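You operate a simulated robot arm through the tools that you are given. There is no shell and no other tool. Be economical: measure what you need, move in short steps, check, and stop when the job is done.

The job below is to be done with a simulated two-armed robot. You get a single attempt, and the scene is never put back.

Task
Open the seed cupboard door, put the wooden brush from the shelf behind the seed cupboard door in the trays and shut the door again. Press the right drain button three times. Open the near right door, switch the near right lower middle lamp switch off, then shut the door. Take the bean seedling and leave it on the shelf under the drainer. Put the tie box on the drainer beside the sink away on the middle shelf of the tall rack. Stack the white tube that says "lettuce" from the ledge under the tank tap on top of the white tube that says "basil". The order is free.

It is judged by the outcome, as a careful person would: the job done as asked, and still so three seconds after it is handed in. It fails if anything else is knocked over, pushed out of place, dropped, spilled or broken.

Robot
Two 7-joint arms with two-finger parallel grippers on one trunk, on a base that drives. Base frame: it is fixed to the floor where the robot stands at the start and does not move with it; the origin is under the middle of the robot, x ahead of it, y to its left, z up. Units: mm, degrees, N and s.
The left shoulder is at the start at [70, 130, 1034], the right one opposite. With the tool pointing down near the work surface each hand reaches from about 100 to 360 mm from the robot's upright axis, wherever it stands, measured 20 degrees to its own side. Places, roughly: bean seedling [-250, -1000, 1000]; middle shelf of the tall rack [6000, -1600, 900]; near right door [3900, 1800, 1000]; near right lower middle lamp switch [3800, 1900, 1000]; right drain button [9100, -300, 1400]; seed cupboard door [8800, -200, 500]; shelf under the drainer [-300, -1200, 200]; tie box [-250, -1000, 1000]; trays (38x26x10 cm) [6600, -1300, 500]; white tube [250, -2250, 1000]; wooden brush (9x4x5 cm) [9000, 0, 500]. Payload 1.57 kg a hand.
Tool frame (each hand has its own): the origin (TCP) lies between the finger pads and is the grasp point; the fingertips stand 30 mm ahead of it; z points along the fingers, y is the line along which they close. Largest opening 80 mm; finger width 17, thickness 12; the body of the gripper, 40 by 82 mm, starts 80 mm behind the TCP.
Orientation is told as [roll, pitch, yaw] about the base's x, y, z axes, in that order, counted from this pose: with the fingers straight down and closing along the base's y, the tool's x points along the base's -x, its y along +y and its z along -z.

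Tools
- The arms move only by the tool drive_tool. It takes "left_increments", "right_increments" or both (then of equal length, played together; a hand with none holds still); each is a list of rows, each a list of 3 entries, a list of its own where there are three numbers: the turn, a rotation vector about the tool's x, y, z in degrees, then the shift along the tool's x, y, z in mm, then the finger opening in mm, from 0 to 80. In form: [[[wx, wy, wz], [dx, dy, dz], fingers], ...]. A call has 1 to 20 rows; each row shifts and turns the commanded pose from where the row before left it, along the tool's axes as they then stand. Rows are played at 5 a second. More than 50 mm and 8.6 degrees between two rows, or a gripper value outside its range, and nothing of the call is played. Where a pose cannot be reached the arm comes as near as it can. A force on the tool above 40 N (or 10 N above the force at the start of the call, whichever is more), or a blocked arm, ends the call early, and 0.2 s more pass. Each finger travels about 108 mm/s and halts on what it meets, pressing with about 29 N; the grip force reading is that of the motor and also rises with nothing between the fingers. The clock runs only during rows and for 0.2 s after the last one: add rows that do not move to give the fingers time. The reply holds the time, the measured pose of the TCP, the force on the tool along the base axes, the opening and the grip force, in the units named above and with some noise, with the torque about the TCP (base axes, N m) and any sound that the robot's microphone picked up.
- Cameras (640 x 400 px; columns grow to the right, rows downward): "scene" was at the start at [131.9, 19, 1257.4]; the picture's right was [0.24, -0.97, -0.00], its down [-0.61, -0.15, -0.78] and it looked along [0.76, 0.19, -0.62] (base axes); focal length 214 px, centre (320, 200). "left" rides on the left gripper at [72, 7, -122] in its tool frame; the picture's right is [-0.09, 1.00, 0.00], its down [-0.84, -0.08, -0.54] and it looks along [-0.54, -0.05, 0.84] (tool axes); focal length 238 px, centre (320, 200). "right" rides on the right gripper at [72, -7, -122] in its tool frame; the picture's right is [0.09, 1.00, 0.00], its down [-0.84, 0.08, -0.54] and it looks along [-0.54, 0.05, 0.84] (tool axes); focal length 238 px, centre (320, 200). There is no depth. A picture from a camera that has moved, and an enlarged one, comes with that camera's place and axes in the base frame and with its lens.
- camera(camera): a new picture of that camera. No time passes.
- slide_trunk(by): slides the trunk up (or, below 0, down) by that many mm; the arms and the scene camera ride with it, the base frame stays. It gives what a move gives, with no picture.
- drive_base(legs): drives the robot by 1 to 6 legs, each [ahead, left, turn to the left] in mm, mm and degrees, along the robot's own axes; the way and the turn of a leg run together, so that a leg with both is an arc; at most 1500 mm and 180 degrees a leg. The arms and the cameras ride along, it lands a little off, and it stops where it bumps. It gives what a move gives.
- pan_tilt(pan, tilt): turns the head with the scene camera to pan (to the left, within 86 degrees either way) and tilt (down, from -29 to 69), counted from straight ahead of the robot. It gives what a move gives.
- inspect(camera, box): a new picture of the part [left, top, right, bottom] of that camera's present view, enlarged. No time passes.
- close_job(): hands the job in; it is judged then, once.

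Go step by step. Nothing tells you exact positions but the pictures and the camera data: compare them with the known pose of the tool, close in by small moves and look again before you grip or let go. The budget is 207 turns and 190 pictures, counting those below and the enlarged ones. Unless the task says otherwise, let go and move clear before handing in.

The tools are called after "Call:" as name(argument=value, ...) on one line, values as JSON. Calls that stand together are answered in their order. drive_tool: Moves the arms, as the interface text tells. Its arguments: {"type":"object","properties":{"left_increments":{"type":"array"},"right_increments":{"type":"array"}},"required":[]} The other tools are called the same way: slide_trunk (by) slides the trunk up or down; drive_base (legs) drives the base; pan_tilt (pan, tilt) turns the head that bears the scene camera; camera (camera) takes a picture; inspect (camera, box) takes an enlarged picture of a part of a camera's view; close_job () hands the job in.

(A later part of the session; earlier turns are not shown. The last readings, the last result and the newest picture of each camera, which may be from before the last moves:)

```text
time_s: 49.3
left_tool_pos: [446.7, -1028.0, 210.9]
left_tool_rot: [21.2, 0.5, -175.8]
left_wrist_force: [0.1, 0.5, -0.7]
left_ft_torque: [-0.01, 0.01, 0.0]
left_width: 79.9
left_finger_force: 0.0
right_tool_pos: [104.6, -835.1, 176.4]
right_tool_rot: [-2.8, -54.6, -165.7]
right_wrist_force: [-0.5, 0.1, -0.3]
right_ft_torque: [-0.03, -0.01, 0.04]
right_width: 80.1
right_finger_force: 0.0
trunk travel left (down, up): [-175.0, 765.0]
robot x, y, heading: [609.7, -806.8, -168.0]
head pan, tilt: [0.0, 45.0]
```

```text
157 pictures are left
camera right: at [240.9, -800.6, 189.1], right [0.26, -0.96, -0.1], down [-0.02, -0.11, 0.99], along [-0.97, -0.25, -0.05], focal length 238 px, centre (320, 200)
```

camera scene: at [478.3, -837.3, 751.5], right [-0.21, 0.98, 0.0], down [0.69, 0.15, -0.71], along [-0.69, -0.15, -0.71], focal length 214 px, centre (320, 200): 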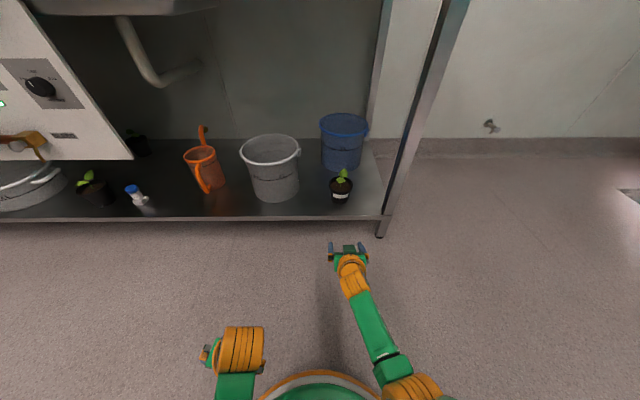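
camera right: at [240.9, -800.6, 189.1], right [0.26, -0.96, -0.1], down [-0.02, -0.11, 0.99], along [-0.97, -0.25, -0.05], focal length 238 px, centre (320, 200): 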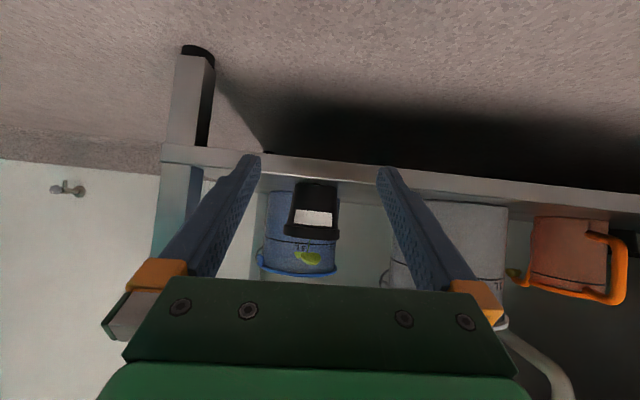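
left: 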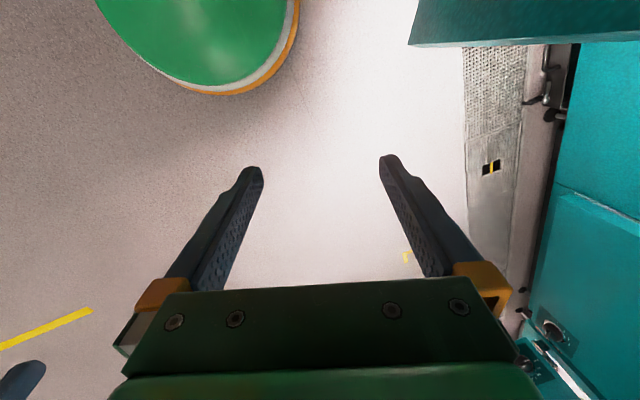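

The bean stands upright on the shelf. Now raise the trunk, straighten the left hand and go to the tank ledge.

Call:
slide_trunk(by=400)

Call:
slide_trunk(by=364)

Call:
drive_tool(left_increments=[[[7, 0, 0], [0, 0, -10], 80], [[7, 0, 0], [0, 0, -10], 80], [[7, 0, -4], [0, 0, 0], 80], [[0, 0, -4], [0, 0, 0], 80], [[0, 0, 0], [0, 0, 0], 80]])

Call:
drive_base(legs=[[0, 1170, 0]])

Call:
pan_tilt(pan=5, tilt=35)

Call:
camera(camera="scene")

```text
time_s: 53.2
left_tool_pos: [448.1, -1028.4, 610.6]
left_tool_rot: [21.2, 0.4, -175.8]
left_wrist_force: [-0.6, 0.3, 0.1]
left_ft_torque: [0.01, 0.01, 0.03]
left_width: 80.0
left_finger_force: 0.1
right_tool_pos: [104.4, -835.1, 576.0]
right_tool_rot: [-2.9, -54.8, -165.7]
right_wrist_force: [0.8, 0.4, 0.6]
right_ft_torque: [-0.01, -0.01, 0.0]
right_width: 80.1
right_finger_force: 0.1
trunk travel left (down, up): [-575.0, 365.0]
robot x, y, heading: [610.2, -810.4, -167.6]
head pan, tilt: [0.0, 45.0]
```

```text
time_s: 56.7
left_tool_pos: [448.9, -1027.2, 973.2]
left_tool_rot: [21.2, 0.6, -175.8]
left_wrist_force: [-0.1, 1.0, -0.1]
left_ft_torque: [-0.02, -0.02, 0.04]
left_width: 79.9
left_finger_force: 0.0
right_tool_pos: [104.2, -834.2, 940.3]
right_tool_rot: [-2.9, -54.7, -165.7]
right_wrist_force: [0.1, -0.2, 0.0]
right_ft_torque: [-0.03, -0.02, -0.04]
right_width: 80.4
right_finger_force: 0.1
trunk travel left (down, up): [-939.0, 1.0]
robot x, y, heading: [608.0, -809.9, -167.9]
head pan, tilt: [0.0, 45.0]
```

```text
time_s: 57.2
left_tool_pos: [460.1, -1069.4, 985.0]
left_tool_rot: [20.5, 2.7, -179.6]
left_wrist_force: [-1.5, -0.6, 0.4]
left_ft_torque: [-0.04, -0.05, 0.03]
left_width: 80.0
left_finger_force: 0.0
left hand out of reach, approached as far as the arm can: row 2
right_tool_pos: [104.7, -834.4, 940.4]
right_tool_rot: [-3.1, -54.7, -165.6]
right_wrist_force: [0.8, -0.2, 0.5]
right_ft_torque: [0.01, 0.0, 0.01]
right_width: 80.1
right_finger_force: 0.0
trunk travel left (down, up): [-939.0, 1.0]
robot x, y, heading: [606.9, -805.4, -167.5]
head pan, tilt: [0.0, 45.0]
stopped in row 2 (left hand): the arm was blocked; the commanded pose is now the measured one
```

```text
time_s: 63.2
left_tool_pos: [697.9, -2209.4, 985.1]
left_tool_rot: [20.4, 2.6, 179.5]
left_wrist_force: [-0.6, -0.6, -0.8]
left_ft_torque: [-0.03, -0.01, -0.02]
left_width: 80.2
left_finger_force: 0.1
right_tool_pos: [345.0, -1972.1, 939.0]
right_tool_rot: [-2.9, -54.8, -166.7]
right_wrist_force: [0.4, -0.4, -0.5]
right_ft_torque: [0.02, 0.0, 0.0]
right_width: 80.1
right_finger_force: 0.1
trunk travel left (down, up): [-939.0, 1.0]
robot x, y, heading: [848.3, -1949.9, -168.5]
head pan, tilt: [0.0, 45.0]
```

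```text
time_s: 63.9
left_tool_pos: [696.3, -2210.9, 984.2]
left_tool_rot: [20.5, 2.7, 179.4]
left_wrist_force: [-0.5, -1.4, -0.1]
left_ft_torque: [0.01, -0.02, -0.01]
left_width: 80.3
left_finger_force: 0.0
right_tool_pos: [344.5, -1971.8, 940.5]
right_tool_rot: [-3.0, -54.7, -166.6]
right_wrist_force: [-0.2, 0.5, -0.2]
right_ft_torque: [-0.01, -0.01, 0.02]
right_width: 79.8
right_finger_force: 0.0
trunk travel left (down, up): [-939.0, 1.0]
robot x, y, heading: [844.7, -1953.6, -168.4]
head pan, tilt: [5.0, 35.0]
```

```text
156 pictures are left
camera scene: at [713.7, -1987.7, 1530.3], right [-0.28, 0.96, 0.0], down [0.55, 0.16, -0.82], along [-0.79, -0.23, -0.57], focal length 214 px, centre (320, 200)
```

scene: 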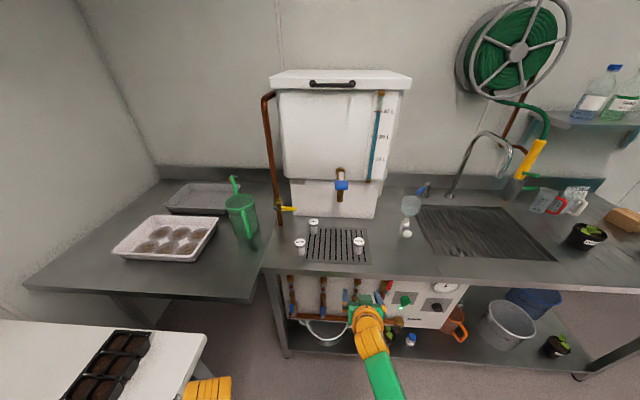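

Three white tubes stand on a grid under the tank tap. Enlarge, and free the left arm with a small forward move.

Call:
inspect(camera="scene", box=[270, 200, 390, 275])

Call:
drive_tool(left_increments=[[[4, 0, 0], [-15, -15, 5], 80], [[4, 0, 0], [-15, -15, 5], 80], [[4, 0, 0], [-15, -15, 5], 80], [[4, 0, 0], [0, -15, 5], 80], [[0, 0, 0], [0, 0, 0], 80]])

```text
5.33 times, centred on (330, 238) of scene
camera zoom: at [713.7, -1987.7, 1530.3], right [-0.28, 0.96, 0.0], down [0.55, 0.16, -0.82], along [-0.79, -0.23, -0.57], focal length 1144 px, centre (267, 0)
```

zoom: 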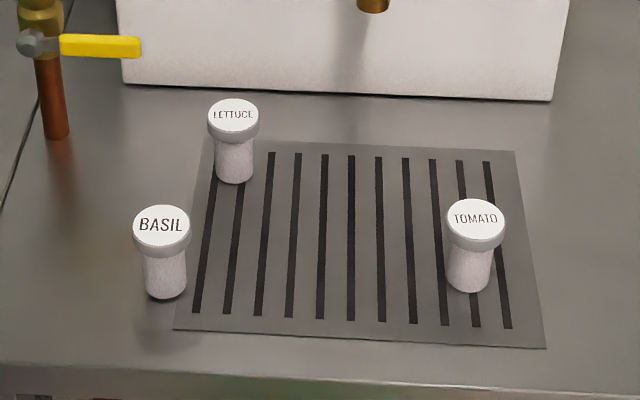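

```text
time_s: 65.3
left_tool_pos: [660.9, -2193.0, 947.7]
left_tool_rot: [10.8, 4.3, 178.6]
left_wrist_force: [-0.2, 0.1, 0.5]
left_ft_torque: [-0.01, -0.02, -0.01]
left_width: 80.1
left_finger_force: 0.2
right_tool_pos: [343.9, -1969.7, 939.1]
right_tool_rot: [-3.1, -54.7, -166.6]
right_wrist_force: [0.8, -0.2, 0.0]
right_ft_torque: [-0.01, 0.01, 0.02]
right_width: 80.0
right_finger_force: 0.0
trunk travel left (down, up): [-939.0, 1.0]
robot x, y, heading: [846.9, -1951.7, -168.4]
head pan, tilt: [5.0, 35.0]
stopped in row 5 (left hand): the arm was blocked; the commanded pose is now the measured one
```

Labels are readable: BASIL front-left, LETTUCE behind it, TOMATO right. I'll use the left hand; first tilt it forward.

Call:
drive_tool(left_increments=[[[1.3, -7, -1.6], [-10, -8, 5], 80], [[1.3, -7, -1.6], [-10, -8, 5], 80], [[1.3, -7, -1.6], [-10, -8, 5], 80], [[1.3, -7, -1.6], [-10, -8, 5], 80], [[1.3, -7, -1.6], [-5, -8, 5], 80], [[1.3, -7, -1.6], [-5, -8, 5], 80], [[1.3, -7, -1.6], [0, -8, 5], 80], [[1.3, -7, -1.6], [0, -8, 5], 80], [[0, 0, 0], [0, 0, 0], 80]])

```text
time_s: 67.3
left_tool_pos: [595.6, -2130.2, 915.1]
left_tool_rot: [-6.5, -52.6, -169.9]
left_wrist_force: [-0.6, -0.8, -0.5]
left_ft_torque: [0.04, 0.0, 0.0]
left_width: 79.8
left_finger_force: 0.0
right_tool_pos: [345.6, -1970.1, 939.6]
right_tool_rot: [-3.0, -54.7, -166.5]
right_wrist_force: [0.2, -0.1, 1.1]
right_ft_torque: [0.0, -0.01, -0.02]
right_width: 79.8
right_finger_force: 0.0
trunk travel left (down, up): [-939.0, 1.0]
robot x, y, heading: [848.9, -1950.2, -168.6]
head pan, tilt: [5.0, 35.0]
```

Call:
drive_tool(left_increments=[[[-3, 0, 0], [-31, 0, 26.6], 80], [[-3.5, 0, 0], [-31, 0, 26.6], 80], [[0, 0, 0], [-31, 0, 26.6], 80], [[0, 0, 0], [-31, 0, 26.6], 80], [[0, 0, 0], [-31, 0, 26.6], 80], [[0, 0, 0], [0, 0, 0], 80]], right_increments=[[[0, 8, 0], [18.6, 0, -33], 80], [[0, 8, 0], [18.6, 0, -33], 80], [[0, 8, 0], [15, 0, -33], 80], [[0, 0, 0], [18.6, 0, -25], 80], [[0, 0, 0], [18.6, 0, -25], 80], [[0, 0, 0], [0, 0, 0], 80]])

Call:
camera(camera="scene")

```text
time_s: 68.5
left_tool_pos: [418.9, -2175.9, 945.7]
left_tool_rot: [4.9, -51.3, -173.7]
left_wrist_force: [-0.3, 0.1, 0.2]
left_ft_torque: [0.01, -0.02, 0.04]
left_width: 79.7
left_finger_force: 0.1
right_tool_pos: [489.4, -1906.6, 982.1]
right_tool_rot: [-11.2, -31.0, -161.9]
right_wrist_force: [-0.2, -0.2, 0.6]
right_ft_torque: [-0.01, 0.0, 0.0]
right_width: 80.0
right_finger_force: 0.1
trunk travel left (down, up): [-939.0, 1.0]
robot x, y, heading: [847.9, -1951.7, -168.6]
head pan, tilt: [5.0, 35.0]
stopped in row 5 (right hand): the arm was blocked; the commanded pose is now the measured one
```

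```text
154 pictures are left
camera scene: at [713.8, -1987.7, 1530.3], right [-0.28, 0.96, 0.0], down [0.55, 0.16, -0.82], along [-0.79, -0.23, -0.57], focal length 214 px, centre (320, 200)
```

scene: 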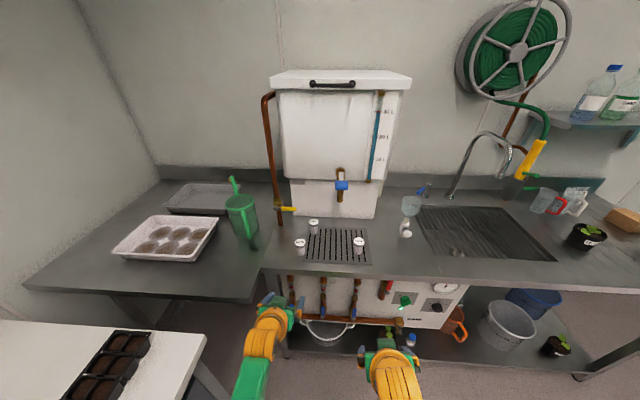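

Call:
drive_tool(left_increments=[[[2.5, 0, -1.5], [0, -15, 0], 80], [[-1.5, 0, -1.6], [0, -15, 0], 80], [[0, 0, 0], [-15, -15, -12], 80], [[0, 0, 0], [-15, 0, -12], 80], [[0, 0, 0], [0, 0, 0], 80]])

```text
time_s: 69.5
left_tool_pos: [419.1, -2188.3, 965.3]
left_tool_rot: [14.4, -50.9, -179.3]
left_wrist_force: [1.2, 0.1, -0.3]
left_ft_torque: [0.04, -0.04, -0.01]
left_width: 80.1
left_finger_force: 0.1
right_tool_pos: [488.2, -1906.5, 983.1]
right_tool_rot: [-11.2, -31.0, -162.0]
right_wrist_force: [0.3, -0.1, 0.0]
right_ft_torque: [0.02, 0.0, 0.03]
right_width: 80.0
right_finger_force: 0.1
trunk travel left (down, up): [-939.0, 1.0]
robot x, y, heading: [848.5, -1952.2, -168.4]
head pan, tilt: [5.0, 35.0]
stopped in row 4 (left hand): the arm was blocked; the commanded pose is now the measured one
```

Call:
drive_tool(left_increments=[[[0, 0, 0], [-19, -10, 23.3], 80], [[0, 0, 0], [-19, -10, 23.3], 80], [[2, 0, -2.3], [-19, -10, 23.3], 80], [[2, 0, -2.3], [-13, -10, 16], 80], [[2, 0, -2.3], [0, -10, 0], 80], [[0, 0, 0], [0, -10, 0], 80], [[0, 0, 0], [0, 0, 0], 80]])

```text
time_s: 71.0
left_tool_pos: [299.0, -2150.7, 962.0]
left_tool_rot: [-1.0, -51.7, -167.8]
left_wrist_force: [0.3, -0.6, 0.1]
left_ft_torque: [-0.01, -0.01, -0.03]
left_width: 80.1
left_finger_force: 0.0
right_tool_pos: [488.8, -1905.9, 984.1]
right_tool_rot: [-11.3, -31.1, -161.9]
right_wrist_force: [0.2, 0.1, -0.6]
right_ft_torque: [0.03, 0.02, 0.01]
right_width: 80.1
right_finger_force: 0.0
trunk travel left (down, up): [-939.0, 1.0]
robot x, y, heading: [846.5, -1951.1, -168.5]
head pan, tilt: [5.0, 35.0]
```

Reaching further out fixes the arm. I raise the hand a little, drive 215 mm forward, and look.

Call:
drive_tool(left_increments=[[[0, 0, 0], [-9, 0, -7], 80], [[0, 0, 0], [-9, 0, -7], 80], [[0, 0, 0], [0, 0, 0], 80]])

Call:
drive_base(legs=[[215, 0, 0]])

Call:
camera(camera="left")

Call:
camera(camera="scene")

```text
time_s: 71.8
left_tool_pos: [298.9, -2150.1, 983.5]
left_tool_rot: [-0.8, -51.8, -167.8]
left_wrist_force: [-0.3, -0.1, -0.3]
left_ft_torque: [0.0, 0.01, -0.05]
left_width: 80.3
left_finger_force: 0.0
right_tool_pos: [488.8, -1905.1, 982.9]
right_tool_rot: [-11.2, -31.2, -161.9]
right_wrist_force: [0.6, -0.4, -0.5]
right_ft_torque: [-0.01, 0.01, 0.02]
right_width: 80.0
right_finger_force: 0.1
trunk travel left (down, up): [-939.0, 1.0]
robot x, y, heading: [849.3, -1946.3, -168.4]
head pan, tilt: [5.0, 35.0]
```

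```text
time_s: 73.5
left_tool_pos: [90.5, -2193.0, 986.8]
left_tool_rot: [-0.7, -51.9, -167.7]
left_wrist_force: [-0.3, -0.6, 1.0]
left_ft_torque: [0.03, 0.04, 0.0]
left_width: 80.0
left_finger_force: 0.0
right_tool_pos: [279.9, -1948.1, 983.0]
right_tool_rot: [-11.3, -31.2, -161.9]
right_wrist_force: [0.5, -0.1, 0.2]
right_ft_torque: [0.03, 0.01, 0.04]
right_width: 80.1
right_finger_force: 0.0
trunk travel left (down, up): [-939.0, 1.0]
robot x, y, heading: [638.9, -1992.3, -168.9]
head pan, tilt: [5.0, 35.0]
```

```text
153 pictures are left
camera left: at [229.9, -2171.4, 1005.2], right [0.14, -0.99, 0.06], down [-0.1, 0.05, 0.99], along [-0.98, -0.15, -0.09], focal length 238 px, centre (320, 200)
```

left: 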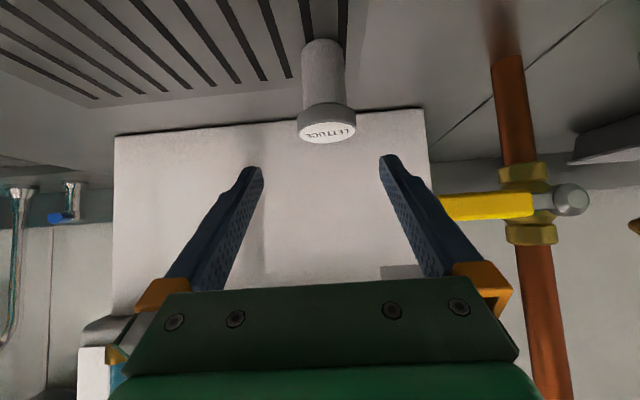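

```text
152 pictures are left
camera scene: at [507.3, -2029.9, 1530.7], right [-0.29, 0.96, 0.0], down [0.55, 0.16, -0.82], along [-0.79, -0.23, -0.57], focal length 214 px, centre (320, 200)
```

scene: 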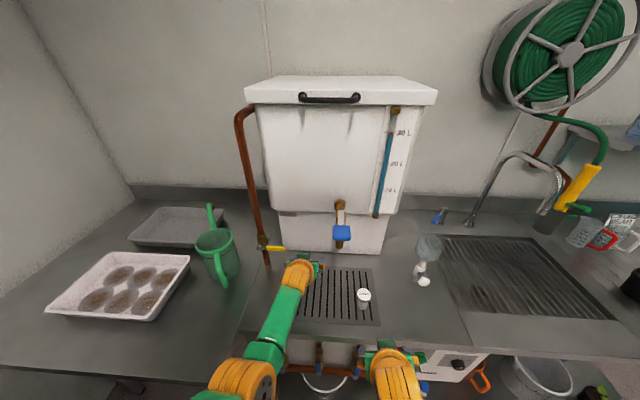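

Call:
drive_tool(left_increments=[[[0, 0, 0], [-16, 3.5, 20.5], 80], [[0, 0, 0], [-16, 3.5, 20.5], 80], [[0, 0, 0], [14.8, 0, 11.5], 80], [[0, 0, 0], [14.8, 0, 11.5], 80], [[0, 0, 0], [14.8, 0, 11.5], 80], [[0, 0, 0], [0, 0, 0], 80]])

Call:
camera(camera="left")

Call:
inspect(camera="scene", box=[240, 230, 400, 330])

```text
time_s: 74.9
left_tool_pos: [77.6, -2204.1, 964.3]
left_tool_rot: [-1.0, -51.6, -167.7]
left_wrist_force: [-0.4, 0.6, 0.2]
left_ft_torque: [-0.01, -0.01, 0.0]
left_width: 79.8
left_finger_force: 0.0
left hand out of reach, approached as far as the arm can: row 2, 3, 4, 5
right_tool_pos: [278.2, -1948.9, 982.4]
right_tool_rot: [-11.2, -31.0, -161.8]
right_wrist_force: [0.2, 0.4, 0.4]
right_ft_torque: [0.02, -0.05, -0.01]
right_width: 79.7
right_finger_force: 0.1
trunk travel left (down, up): [-939.0, 1.0]
robot x, y, heading: [635.8, -1993.1, -168.3]
head pan, tilt: [5.0, 35.0]
```

```text
151 pictures are left
camera left: at [215.9, -2182.8, 983.9], right [0.14, -0.99, 0.06], down [-0.1, 0.05, 0.99], along [-0.98, -0.15, -0.1], focal length 238 px, centre (320, 200)
```

left: 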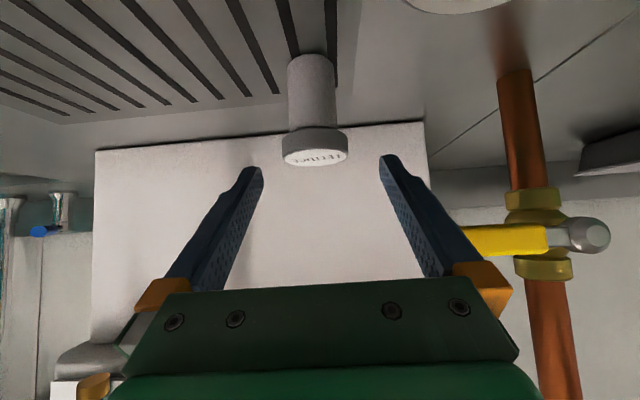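

```text
4.00 times, centred on (320, 280) of scene
camera zoom: at [503.2, -2030.7, 1530.3], right [-0.29, 0.96, 0.0], down [0.55, 0.16, -0.82], along [-0.79, -0.23, -0.57], focal length 858 px, centre (320, -120)
```

zoom: 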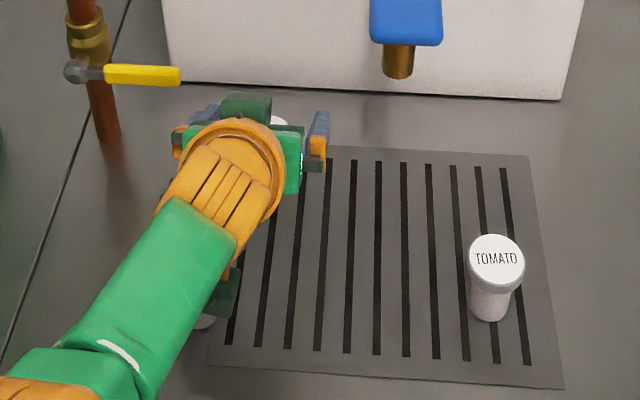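

I'm at the arm's far reach; I'll pull the hand back 55 mm and drive 92 mm forward instead.

Call:
drive_tool(left_increments=[[[0, 0, 0], [11, -3, -14.5], 80], [[0, 0, 0], [11, -3, -14.5], 80], [[0, 0, 0], [11, 0, -14.5], 80], [[0, 0, 0], [0, 0, 0], 80]])

```text
time_s: 76.1
left_tool_pos: [102.9, -2221.1, 1010.1]
left_tool_rot: [3.5, -57.5, -169.5]
left_wrist_force: [-0.1, -0.2, 0.5]
left_ft_torque: [0.0, 0.01, -0.04]
left_width: 79.9
left_finger_force: 0.2
right_tool_pos: [278.6, -1949.9, 982.4]
right_tool_rot: [-11.2, -31.0, -161.7]
right_wrist_force: [-0.8, -0.1, 0.0]
right_ft_torque: [0.0, 0.0, -0.02]
right_width: 79.9
right_finger_force: 0.0
trunk travel left (down, up): [-939.0, 1.0]
robot x, y, heading: [639.1, -1993.6, -168.4]
head pan, tilt: [5.0, 35.0]
stopped in row 4 (left hand): the arm was blocked; the commanded pose is now the measured one
```

Call:
drive_tool(left_increments=[[[1.5, 0, 0], [10, -10, 4], 80], [[2, 0, 0], [10, -10, 4], 80], [[0, 0, 0], [10, 0, 4], 80], [[0, 0, 0], [0, 0, 0], 80]])

```text
time_s: 77.1
left_tool_pos: [102.8, -2197.5, 978.0]
left_tool_rot: [-0.6, -57.5, -169.5]
left_wrist_force: [0.4, -0.3, -0.1]
left_ft_torque: [-0.01, 0.02, 0.01]
left_width: 80.0
left_finger_force: 0.0
right_tool_pos: [277.4, -1949.6, 982.6]
right_tool_rot: [-11.2, -31.0, -161.9]
right_wrist_force: [-0.1, -0.9, 0.3]
right_ft_torque: [0.03, 0.0, 0.02]
right_width: 79.8
right_finger_force: 0.0
trunk travel left (down, up): [-939.0, 1.0]
robot x, y, heading: [639.2, -1991.1, -168.5]
head pan, tilt: [5.0, 35.0]
```

Call:
drive_tool(left_increments=[[[0, 0, 0], [16, 0, -16], 80], [[0, 0, 0], [16, 0, -16], 80], [[0, 0, 0], [0, 0, 0], 80]])

Call:
drive_base(legs=[[105, 0, 0]])

Call:
camera(camera="left")

```text
time_s: 77.8
left_tool_pos: [92.3, -2218.2, 1061.8]
left_tool_rot: [4.3, -68.7, -172.7]
left_wrist_force: [-0.1, -0.6, -0.1]
left_ft_torque: [0.0, 0.03, 0.0]
left_width: 79.7
left_finger_force: 0.0
right_tool_pos: [278.9, -1947.7, 982.4]
right_tool_rot: [-11.3, -31.0, -161.8]
right_wrist_force: [0.2, -0.2, -0.1]
right_ft_torque: [-0.01, 0.0, -0.03]
right_width: 80.0
right_finger_force: 0.0
trunk travel left (down, up): [-939.0, 1.0]
robot x, y, heading: [639.9, -1990.6, -168.8]
head pan, tilt: [5.0, 35.0]
stopped in row 3 (left hand): the arm was blocked; the commanded pose is now the measured one
```

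```text
time_s: 79.1
left_tool_pos: [1.7, -2238.4, 1058.4]
left_tool_rot: [4.2, -67.5, -172.3]
left_wrist_force: [14.7, 7.9, 2.2]
left_ft_torque: [0.18, 0.03, 0.53]
left_width: 75.9
left_finger_force: 0.1
right_tool_pos: [182.3, -1967.7, 984.7]
right_tool_rot: [-11.2, -31.4, -161.7]
right_wrist_force: [0.9, 0.8, -0.8]
right_ft_torque: [0.01, 0.04, 0.02]
right_width: 80.0
right_finger_force: 0.1
trunk travel left (down, up): [-939.0, 1.0]
robot x, y, heading: [534.6, -2017.1, -168.5]
head pan, tilt: [5.0, 35.0]
stopped in leg 1: the force on the tool passed its limit at 50 N (the readings are from after the stop); the commanded pose is now the measured one
```

```text
149 pictures are left
camera left: at [140.4, -2216.7, 1039.2], right [0.17, -0.98, 0.11], down [0.16, 0.14, 0.98], along [-0.97, -0.14, 0.18], focal length 238 px, centre (320, 200)
```

left: 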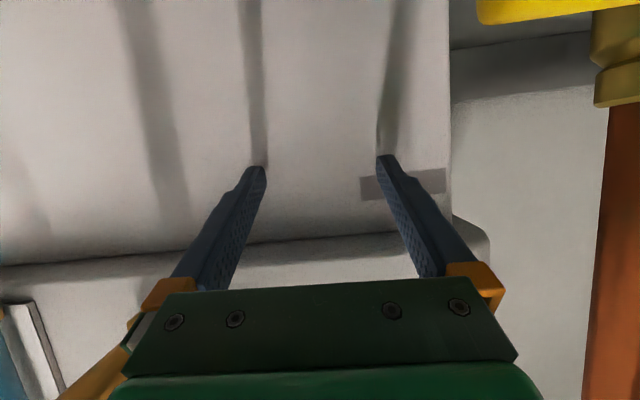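

The hand swung up and nudged the heavy tank face; I back off. I'll work with the hand straight ahead of its own shoulder from now on.

Call:
drive_base(legs=[[-300, 0, 0]])

Call:
camera(camera="scene")

```text
time_s: 81.1
left_tool_pos: [284.8, -2181.4, 1053.3]
left_tool_rot: [3.9, -67.0, -172.0]
left_wrist_force: [0.5, 0.1, 0.5]
left_ft_torque: [0.01, -0.01, 0.02]
left_width: 80.3
left_finger_force: 0.0
right_tool_pos: [466.1, -1911.1, 982.0]
right_tool_rot: [-11.3, -30.9, -161.7]
right_wrist_force: [-0.7, 0.4, 0.6]
right_ft_torque: [0.01, 0.02, 0.0]
right_width: 80.1
right_finger_force: 0.1
trunk travel left (down, up): [-939.0, 1.0]
robot x, y, heading: [832.2, -1953.6, -168.4]
head pan, tilt: [5.0, 35.0]
```

```text
148 pictures are left
camera scene: at [691.7, -1991.6, 1530.0], right [-0.29, 0.96, 0.0], down [0.55, 0.17, -0.82], along [-0.78, -0.24, -0.58], focal length 214 px, centre (320, 200)
```

scene: 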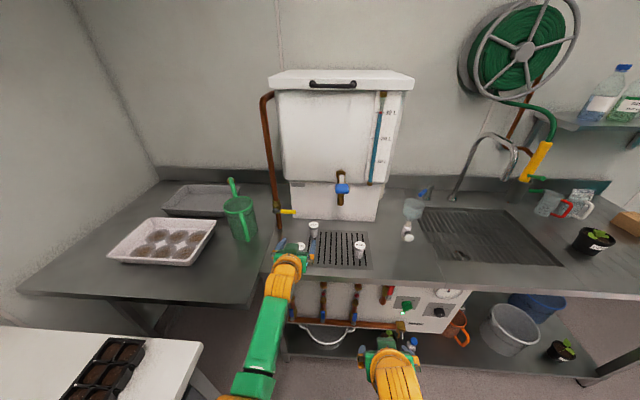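

Call:
drive_tool(left_increments=[[[0, 0, 0], [23, 8, 8], 80], [[0, 0, 0], [23, 8, 8], 80], [[0, 5, 0], [23, 8, 0], 80], [[0, 5, 0], [23, 8, -10], 80], [[0, 5, 0], [23, 6, -10], 80], [[0, 0, 0], [0, 0, 0], 80]])

```text
time_s: 82.5
left_tool_pos: [346.3, -2209.2, 955.4]
left_tool_rot: [2.5, -52.2, -170.3]
left_wrist_force: [0.1, 0.7, -0.2]
left_ft_torque: [-0.01, 0.0, 0.03]
left_width: 80.0
left_finger_force: 0.1
right_tool_pos: [469.2, -1909.7, 982.9]
right_tool_rot: [-11.4, -31.0, -161.7]
right_wrist_force: [-0.2, 0.5, 0.0]
right_ft_torque: [-0.02, -0.01, -0.01]
right_width: 80.1
right_finger_force: 0.0
trunk travel left (down, up): [-939.0, 1.0]
robot x, y, heading: [828.6, -1948.7, -168.3]
head pan, tilt: [5.0, 35.0]
```

Call:
drive_tool(left_increments=[[[2, 0, -1], [-10, 0, -8], 80], [[0, 0, 0], [-10, 0, -8], 80], [[0, 0, 0], [0, 0, 0], 80]])

```text
time_s: 83.3
left_tool_pos: [347.5, -2210.0, 981.0]
left_tool_rot: [-0.9, -52.3, -168.6]
left_wrist_force: [0.7, 0.3, 0.5]
left_ft_torque: [-0.01, 0.02, -0.01]
left_width: 80.2
left_finger_force: 0.1
right_tool_pos: [468.9, -1910.5, 982.5]
right_tool_rot: [-11.5, -31.0, -161.8]
right_wrist_force: [0.6, 0.4, 0.3]
right_ft_torque: [-0.01, -0.02, 0.03]
right_width: 79.9
right_finger_force: 0.1
trunk travel left (down, up): [-939.0, 1.0]
robot x, y, heading: [825.5, -1956.3, -168.3]
head pan, tilt: [5.0, 35.0]
```

That works cleanly. Drive right 65, forward 255, look.

Call:
drive_base(legs=[[0, -65, 0], [255, 0, 0]])

Call:
camera(camera="left")

```text
time_s: 85.7
left_tool_pos: [87.3, -2197.8, 983.2]
left_tool_rot: [-0.9, -52.4, -168.6]
left_wrist_force: [0.2, -0.8, -0.6]
left_ft_torque: [0.02, -0.03, 0.01]
left_width: 80.0
left_finger_force: 0.0
right_tool_pos: [208.9, -1897.6, 984.9]
right_tool_rot: [-11.5, -31.2, -161.6]
right_wrist_force: [0.1, -0.8, 1.1]
right_ft_torque: [0.01, 0.0, -0.05]
right_width: 80.0
right_finger_force: 0.1
trunk travel left (down, up): [-939.0, 1.0]
robot x, y, heading: [570.1, -1940.2, -167.9]
head pan, tilt: [5.0, 35.0]
```

```text
147 pictures are left
camera left: at [225.7, -2177.6, 1000.2], right [0.13, -0.99, 0.06], down [-0.09, 0.05, 0.99], along [-0.99, -0.14, -0.08], focal length 238 px, centre (320, 200)
```

left: 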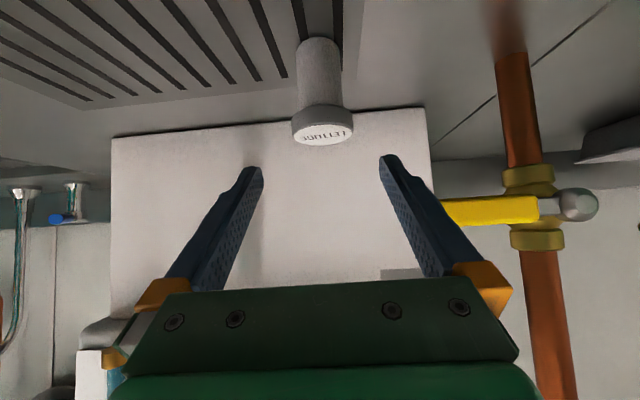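

Call:
drive_base(legs=[[40, 0, 0]])

Call:
drive_tool(left_increments=[[[0, 0, 0], [13, 0, 10], 80], [[0, 0, 0], [13, 0, 10], 80], [[0, 0, 0], [13, 0, 10], 80], [[0, 0, 0], [0, 0, 0], 80]])

Call:
camera(camera="left")

```text
time_s: 86.6
left_tool_pos: [51.6, -2205.8, 984.0]
left_tool_rot: [-0.8, -52.6, -168.6]
left_wrist_force: [0.5, 0.2, 0.4]
left_ft_torque: [0.01, -0.01, -0.01]
left_width: 80.1
left_finger_force: 0.1
right_tool_pos: [173.4, -1905.9, 984.9]
right_tool_rot: [-11.3, -31.4, -161.5]
right_wrist_force: [0.8, 1.0, 0.3]
right_ft_torque: [-0.01, 0.04, -0.01]
right_width: 80.1
right_finger_force: 0.0
trunk travel left (down, up): [-939.0, 1.0]
robot x, y, heading: [524.0, -1951.3, -168.1]
head pan, tilt: [5.0, 35.0]
```

```text
time_s: 87.6
left_tool_pos: [46.4, -2203.2, 932.5]
left_tool_rot: [-0.7, -52.5, -168.7]
left_wrist_force: [-0.7, 1.2, 9.0]
left_ft_torque: [0.06, -1.32, 0.22]
left_width: 80.2
left_finger_force: 0.2
right_tool_pos: [167.4, -1902.9, 983.8]
right_tool_rot: [-11.3, -31.1, -161.5]
right_wrist_force: [0.1, 0.3, 0.0]
right_ft_torque: [-0.04, 0.01, -0.01]
right_width: 80.2
right_finger_force: 0.2
trunk travel left (down, up): [-939.0, 1.0]
robot x, y, heading: [528.5, -1952.3, -168.0]
head pan, tilt: [5.0, 35.0]
```

```text
146 pictures are left
camera left: at [185.2, -2183.6, 951.1], right [0.13, -0.99, 0.07], down [-0.09, 0.05, 0.99], along [-0.99, -0.14, -0.08], focal length 238 px, centre (320, 200)
```

left: 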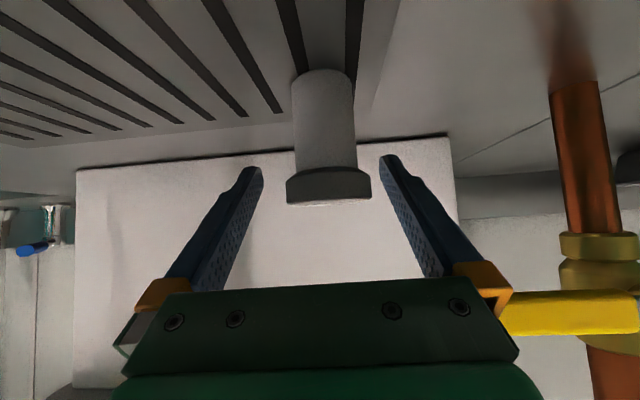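

The hand's underside pressed lightly on BASIL (9 N). I raise straight up and use a steeper tool.

Call:
drive_tool(left_increments=[[[0, 0, 0], [-13, 0, -10], 80], [[0, 0, 0], [-13, 0, -10], 80], [[0, 0, 0], [-13, 0, -10], 80], [[0, 6, 0], [0, 0, 0], 80], [[0, 6, 0], [0, 0, 0], 80], [[0, 6, 0], [0, 0, 0], 80], [[0, 0, 0], [0, 0, 0], 80]])

Call:
camera(camera="left")

Call:
camera(camera="right")

```text
time_s: 89.2
left_tool_pos: [45.4, -2205.9, 981.3]
left_tool_rot: [-0.6, -34.2, -168.7]
left_wrist_force: [-0.7, 0.0, -0.1]
left_ft_torque: [-0.02, 0.01, -0.01]
left_width: 80.2
left_finger_force: 0.0
right_tool_pos: [166.0, -1906.8, 983.1]
right_tool_rot: [-11.4, -31.0, -161.6]
right_wrist_force: [-0.3, 0.8, 0.0]
right_ft_torque: [-0.01, 0.0, 0.02]
right_width: 80.1
right_finger_force: 0.1
trunk travel left (down, up): [-939.0, 1.0]
robot x, y, heading: [529.8, -1951.8, -168.5]
head pan, tilt: [5.0, 35.0]
```

```text
145 pictures are left
camera left: at [172.7, -2189.4, 1042.2], right [0.11, -0.99, 0.04], down [-0.39, 0.0, 0.92], along [-0.91, -0.12, -0.39], focal length 238 px, centre (320, 200)
```

left: 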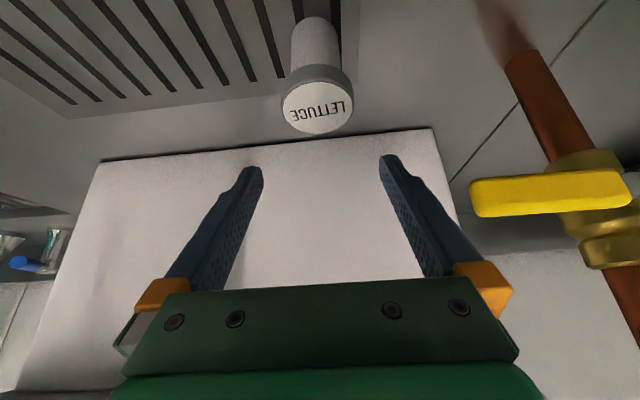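

```text
144 pictures are left
camera right: at [290.0, -1883.9, 1050.1], right [0.29, -0.93, -0.22], down [-0.37, -0.32, 0.87], along [-0.88, -0.17, -0.44], focal length 238 px, centre (320, 200)
```

right: 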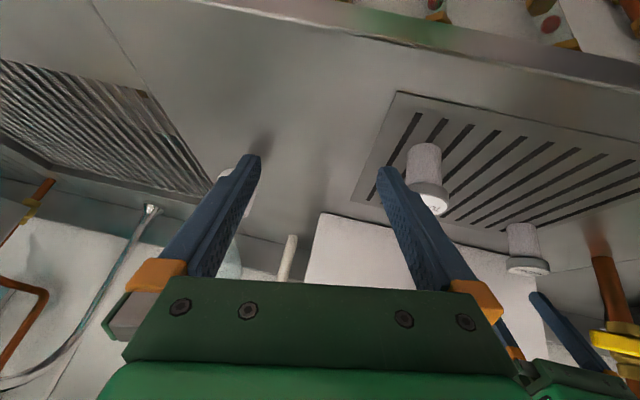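

Call:
drive_tool(left_increments=[[[0, 0, 0], [9, 0, 12], 80], [[0, 0, 0], [9, 0, 12], 80], [[0, 0, 0], [9, 0, 12], 80], [[0, 0, 0], [0, 0, 0], 80]])

Call:
camera(camera="left")

Call:
camera(camera="right")

```text
time_s: 90.2
left_tool_pos: [47.8, -2206.0, 935.6]
left_tool_rot: [-0.6, -34.3, -169.0]
left_wrist_force: [-0.2, -0.5, 0.4]
left_ft_torque: [-0.02, 0.04, 0.0]
left_width: 79.9
left_finger_force: 0.0
right_tool_pos: [167.0, -1906.2, 982.9]
right_tool_rot: [-11.4, -30.9, -161.5]
right_wrist_force: [0.0, -0.4, -0.3]
right_ft_torque: [0.03, -0.02, 0.0]
right_width: 80.0
right_finger_force: 0.0
trunk travel left (down, up): [-939.0, 1.0]
robot x, y, heading: [527.2, -1950.4, -168.3]
head pan, tilt: [5.0, 35.0]
```

```text
143 pictures are left
camera left: at [174.5, -2188.5, 996.3], right [0.11, -0.99, 0.04], down [-0.39, 0.0, 0.92], along [-0.91, -0.12, -0.39], focal length 238 px, centre (320, 200)
```

left: 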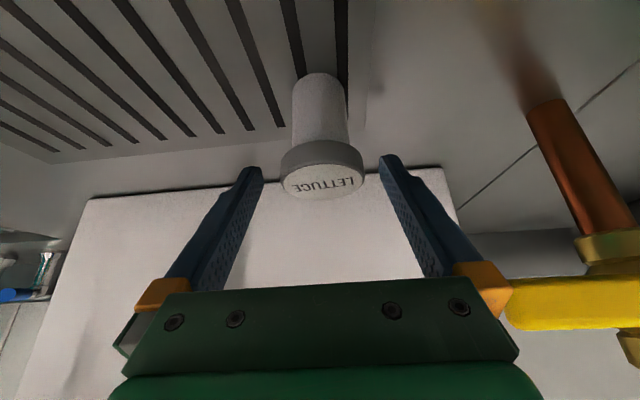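

```text
142 pictures are left
camera right: at [289.9, -1883.8, 1050.1], right [0.29, -0.93, -0.22], down [-0.37, -0.32, 0.87], along [-0.88, -0.17, -0.44], focal length 238 px, centre (320, 200)
```

right: 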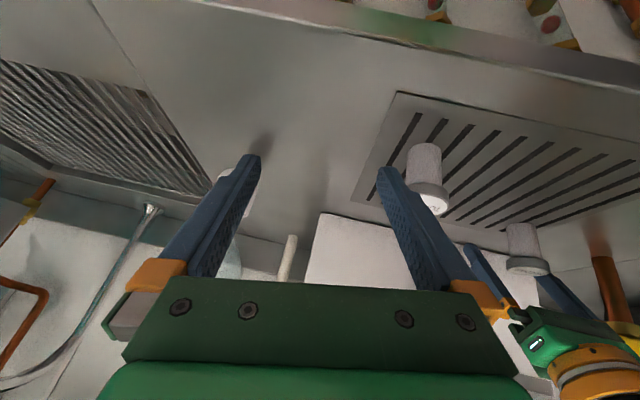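

Cap centre matches the TCP. Descend 22 mm and close.

Call:
drive_tool(left_increments=[[[0, 0, 0], [6.2, 1, 9.1], 80], [[0, 0, 0], [6.2, 1, 9.1], 80], [[0, 0, 0], [0, 0, 0], 55], [[0, 0, 0], [0, 0, 0], 30], [[0, 0, 0], [0, 0, 0], 25], [[0, 0, 0], [0, 0, 0], 25]])

Call:
camera(camera="left")

```text
time_s: 91.6
left_tool_pos: [46.2, -2206.7, 913.8]
left_tool_rot: [-0.6, -34.3, -168.9]
left_wrist_force: [0.2, -0.4, 0.7]
left_ft_torque: [-0.02, -0.02, 0.01]
left_width: 40.1
left_finger_force: 28.9
right_tool_pos: [166.7, -1906.3, 982.6]
right_tool_rot: [-11.4, -31.0, -161.6]
right_wrist_force: [-0.4, 0.7, -0.6]
right_ft_torque: [0.04, -0.01, 0.0]
right_width: 80.1
right_finger_force: 0.1
trunk travel left (down, up): [-939.0, 1.0]
robot x, y, heading: [526.8, -1948.7, -168.2]
head pan, tilt: [5.0, 35.0]
```

```text
141 pictures are left
camera left: at [174.6, -2190.3, 974.7], right [0.11, -0.99, 0.04], down [-0.39, 0.0, 0.92], along [-0.91, -0.12, -0.39], focal length 238 px, centre (320, 200)
```

left: 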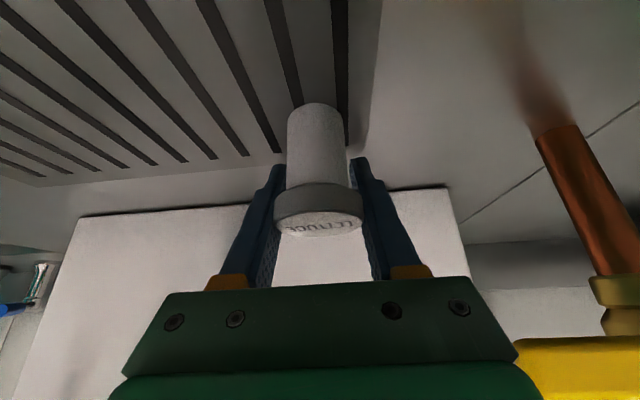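

Cap gripped. Lift 75 mm.

Call:
drive_tool(left_increments=[[[0, 0, 0], [-10.5, 0, -15.5], 25], [[0, 0, 0], [-10.5, 0, -15.5], 25], [[0, 0, 0], [-10.5, 0, -15.5], 25], [[0, 0, 0], [-10.5, 0, -15.5], 25], [[0, 0, 0], [0, 0, 0], 25]])

Call:
camera(camera="left")

```text
time_s: 92.8
left_tool_pos: [48.5, -2207.6, 988.8]
left_tool_rot: [-0.6, -34.2, -168.9]
left_wrist_force: [0.1, -0.3, -0.2]
left_ft_torque: [0.02, -0.01, 0.0]
left_width: 40.2
left_finger_force: 29.2
right_tool_pos: [167.2, -1906.3, 982.4]
right_tool_rot: [-11.3, -30.9, -161.7]
right_wrist_force: [0.1, -0.4, -0.2]
right_ft_torque: [0.0, 0.01, 0.02]
right_width: 79.9
right_finger_force: 0.1
trunk travel left (down, up): [-939.0, 1.0]
robot x, y, heading: [527.9, -1950.8, -168.2]
head pan, tilt: [5.0, 35.0]
```

```text
140 pictures are left
camera left: at [174.9, -2190.6, 1049.7], right [0.11, -0.99, 0.04], down [-0.39, 0.0, 0.92], along [-0.91, -0.12, -0.39], focal length 238 px, centre (320, 200)
```

left: 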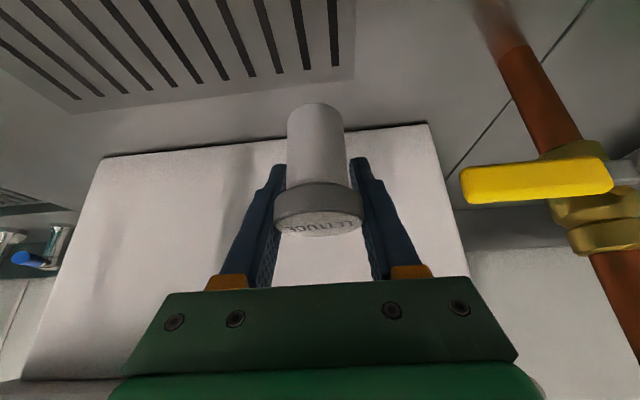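

Call:
drive_base(legs=[[-250, 0, 0]])

Call:
camera(camera="left")

Call:
inspect(camera="scene", box=[270, 210, 390, 285])

```text
time_s: 94.6
left_tool_pos: [289.4, -2156.9, 986.7]
left_tool_rot: [-0.6, -34.1, -168.9]
left_wrist_force: [-0.5, -0.3, 0.4]
left_ft_torque: [0.02, -0.02, 0.03]
left_width: 40.4
left_finger_force: 29.1
right_tool_pos: [409.1, -1855.4, 982.2]
right_tool_rot: [-11.4, -31.0, -161.6]
right_wrist_force: [0.5, -0.4, 0.2]
right_ft_torque: [0.0, -0.03, 0.0]
right_width: 80.0
right_finger_force: 0.1
trunk travel left (down, up): [-939.0, 1.0]
robot x, y, heading: [768.9, -1902.1, -168.1]
head pan, tilt: [5.0, 35.0]
```

```text
139 pictures are left
camera left: at [417.1, -2139.8, 1048.5], right [0.11, -0.99, 0.04], down [-0.39, 0.0, 0.92], along [-0.91, -0.12, -0.39], focal length 238 px, centre (320, 200)
```

left: 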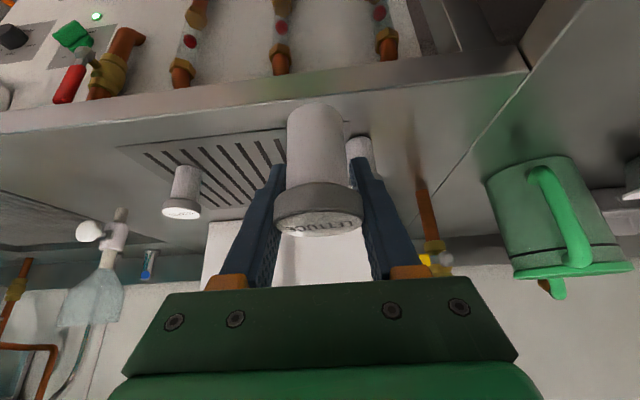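

```text
5.33 times, centred on (330, 248) of scene
camera zoom: at [633.9, -1936.9, 1529.9], right [-0.29, 0.96, 0.0], down [0.55, 0.17, -0.82], along [-0.78, -0.24, -0.58], focal length 1144 px, centre (267, -53)
```

zoom: 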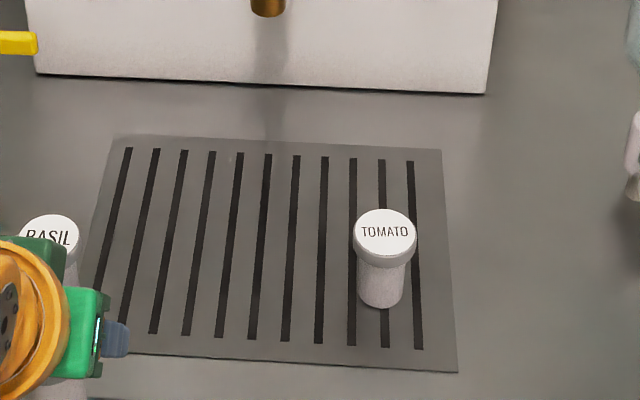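

Call:
drive_base(legs=[[0, 41, 0], [105, 0, 0]])

Call:
camera(camera="left")

Call:
camera(camera="right")

Call:
inspect(camera="scene", box=[230, 220, 350, 295])

```text
time_s: 96.3
left_tool_pos: [201.4, -2216.2, 991.0]
left_tool_rot: [-0.6, -34.4, -168.8]
left_wrist_force: [-0.7, -0.1, -1.1]
left_ft_torque: [-0.01, 0.04, -0.03]
left_width: 40.0
left_finger_force: 29.7
right_tool_pos: [321.5, -1915.2, 984.7]
right_tool_rot: [-11.4, -31.3, -161.6]
right_wrist_force: [-0.7, 0.3, 0.6]
right_ft_torque: [0.0, 0.03, -0.06]
right_width: 80.0
right_finger_force: 0.0
trunk travel left (down, up): [-939.0, 1.0]
robot x, y, heading: [676.6, -1959.6, -168.2]
head pan, tilt: [5.0, 35.0]
```

```text
137 pictures are left
camera left: at [328.9, -2199.5, 1051.4], right [0.11, -0.99, 0.04], down [-0.39, 0.0, 0.92], along [-0.91, -0.12, -0.39], focal length 238 px, centre (320, 200)
```

left: 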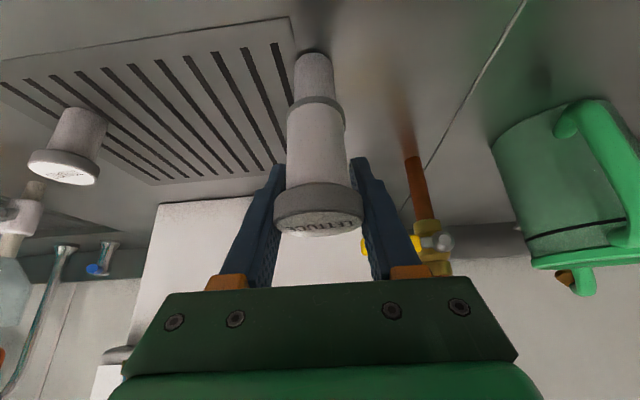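

```text
136 pictures are left
camera right: at [444.2, -1892.8, 1051.0], right [0.29, -0.93, -0.22], down [-0.37, -0.31, 0.88], along [-0.89, -0.17, -0.43], focal length 238 px, centre (320, 200)
```

right: 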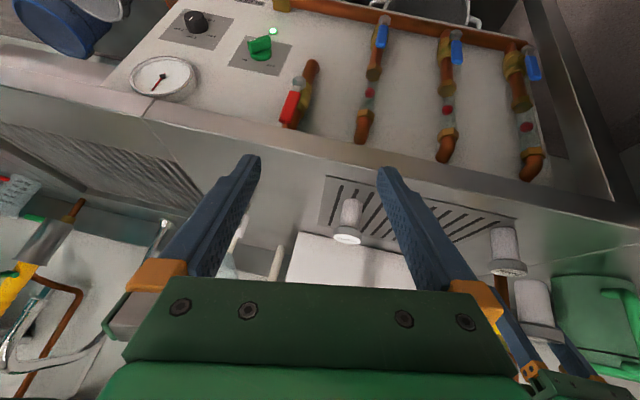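

```text
5.33 times, centred on (290, 258) of scene
camera zoom: at [548.9, -1995.4, 1530.9], right [-0.29, 0.96, 0.0], down [0.55, 0.16, -0.82], along [-0.79, -0.24, -0.57], focal length 1144 px, centre (480, -107)
```

zoom: 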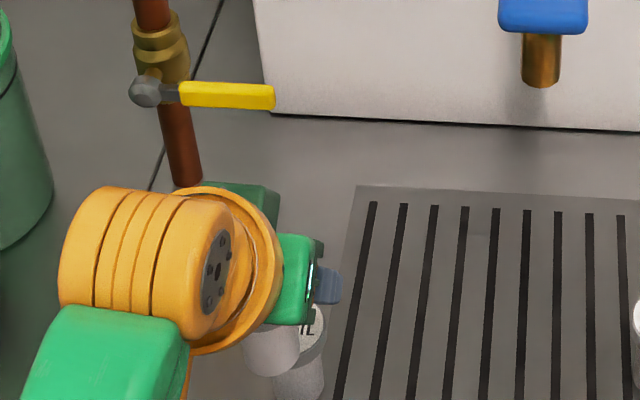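

Call:
drive_tool(left_increments=[[[0, 0, 0], [-6.6, 0, 4.5], 25], [[0, 0, 0], [-6.6, 0, 4.5], 25], [[0, 0, 0], [0, 0, 0], 25]])

Call:
inspect(camera="left", box=[240, 30, 400, 130])

Call:
inspect(camera="right", box=[460, 210, 620, 350])

```text
time_s: 97.1
left_tool_pos: [181.4, -2220.9, 987.0]
left_tool_rot: [-0.7, -34.3, -168.9]
left_wrist_force: [-0.1, -0.2, -1.2]
left_ft_torque: [-0.03, -0.01, 0.01]
left_width: 40.0
left_finger_force: 29.0
right_tool_pos: [316.0, -1916.8, 981.7]
right_tool_rot: [-11.4, -31.0, -161.5]
right_wrist_force: [-0.5, 0.0, 0.6]
right_ft_torque: [-0.03, 0.01, 0.01]
right_width: 79.9
right_finger_force: 0.1
trunk travel left (down, up): [-939.0, 1.0]
robot x, y, heading: [678.5, -1960.6, -168.1]
head pan, tilt: [5.0, 35.0]
```

```text
4.00 times, centred on (320, 80) of left
camera zoom: at [308.6, -2204.2, 1049.3], right [0.11, -0.99, 0.04], down [-0.39, 0.0, 0.92], along [-0.91, -0.12, -0.39], focal length 953 px, centre (320, 680)
```

zoom: 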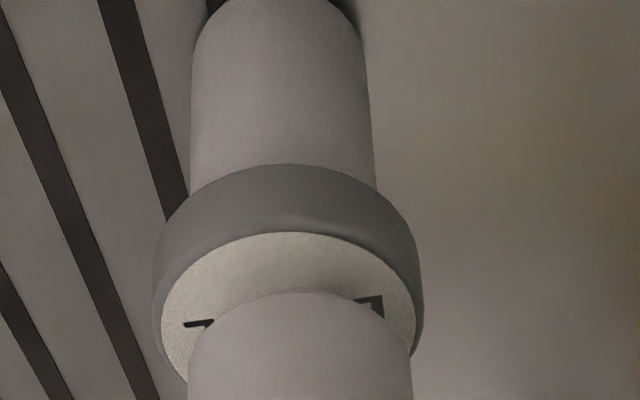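

```text
2.86 times, centred on (540, 280) of right
camera zoom: at [439.8, -1894.7, 1049.9], right [0.29, -0.93, -0.22], down [-0.37, -0.32, 0.87], along [-0.88, -0.17, -0.44], focal length 681 px, centre (-309, -29)
```

zoom: 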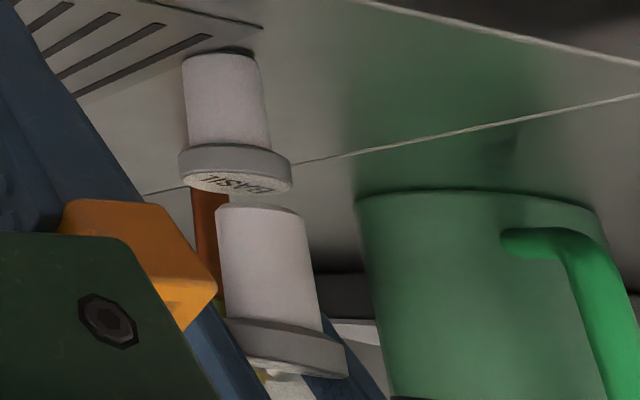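

Held tube is nearly over BASIL; adjust 5 mm forward, then lower in small steps.

Call:
drive_tool(left_increments=[[[0, 0, 0], [-4.1, -1.5, 2.8], 25], [[0, 0, 0], [2.82, 0, 4.13], 25], [[0, 0, 0], [0, 0, 0], 25]])

Call:
inspect(camera="left", box=[240, 30, 400, 130])

Call:
inspect(camera="right", box=[460, 210, 620, 350])

```text
time_s: 97.9
left_tool_pos: [176.6, -2219.7, 983.5]
left_tool_rot: [-0.7, -34.3, -168.9]
left_wrist_force: [-0.1, 1.0, -0.6]
left_ft_torque: [0.0, 0.0, 0.0]
left_width: 40.2
left_finger_force: 29.4
right_tool_pos: [317.0, -1916.1, 982.7]
right_tool_rot: [-11.4, -30.9, -161.5]
right_wrist_force: [0.6, -0.9, -0.3]
right_ft_torque: [-0.02, 0.0, 0.0]
right_width: 79.9
right_finger_force: 0.1
trunk travel left (down, up): [-939.0, 1.0]
robot x, y, heading: [677.7, -1956.8, -168.4]
head pan, tilt: [5.0, 35.0]
```

```text
4.00 times, centred on (320, 80) of left
camera zoom: at [303.8, -2203.1, 1044.8], right [0.11, -0.99, 0.04], down [-0.39, 0.0, 0.92], along [-0.91, -0.12, -0.39], focal length 953 px, centre (320, 680)
```

zoom: 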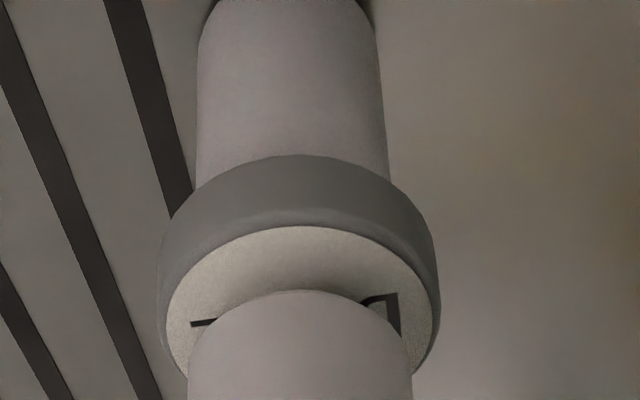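

```text
2.86 times, centred on (540, 280) of right
camera zoom: at [440.3, -1894.4, 1050.1], right [0.29, -0.93, -0.22], down [-0.37, -0.32, 0.87], along [-0.88, -0.17, -0.44], focal length 681 px, centre (-309, -29)
```

zoom: 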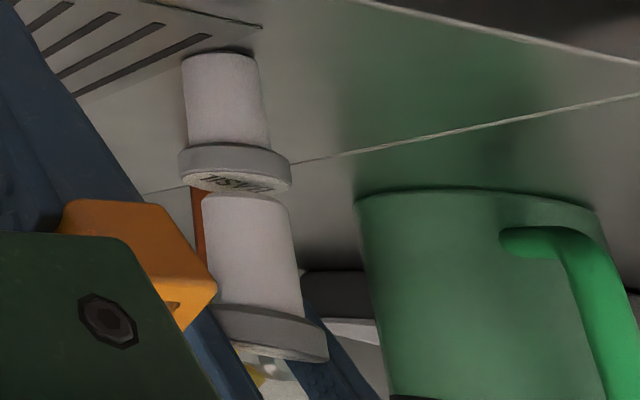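

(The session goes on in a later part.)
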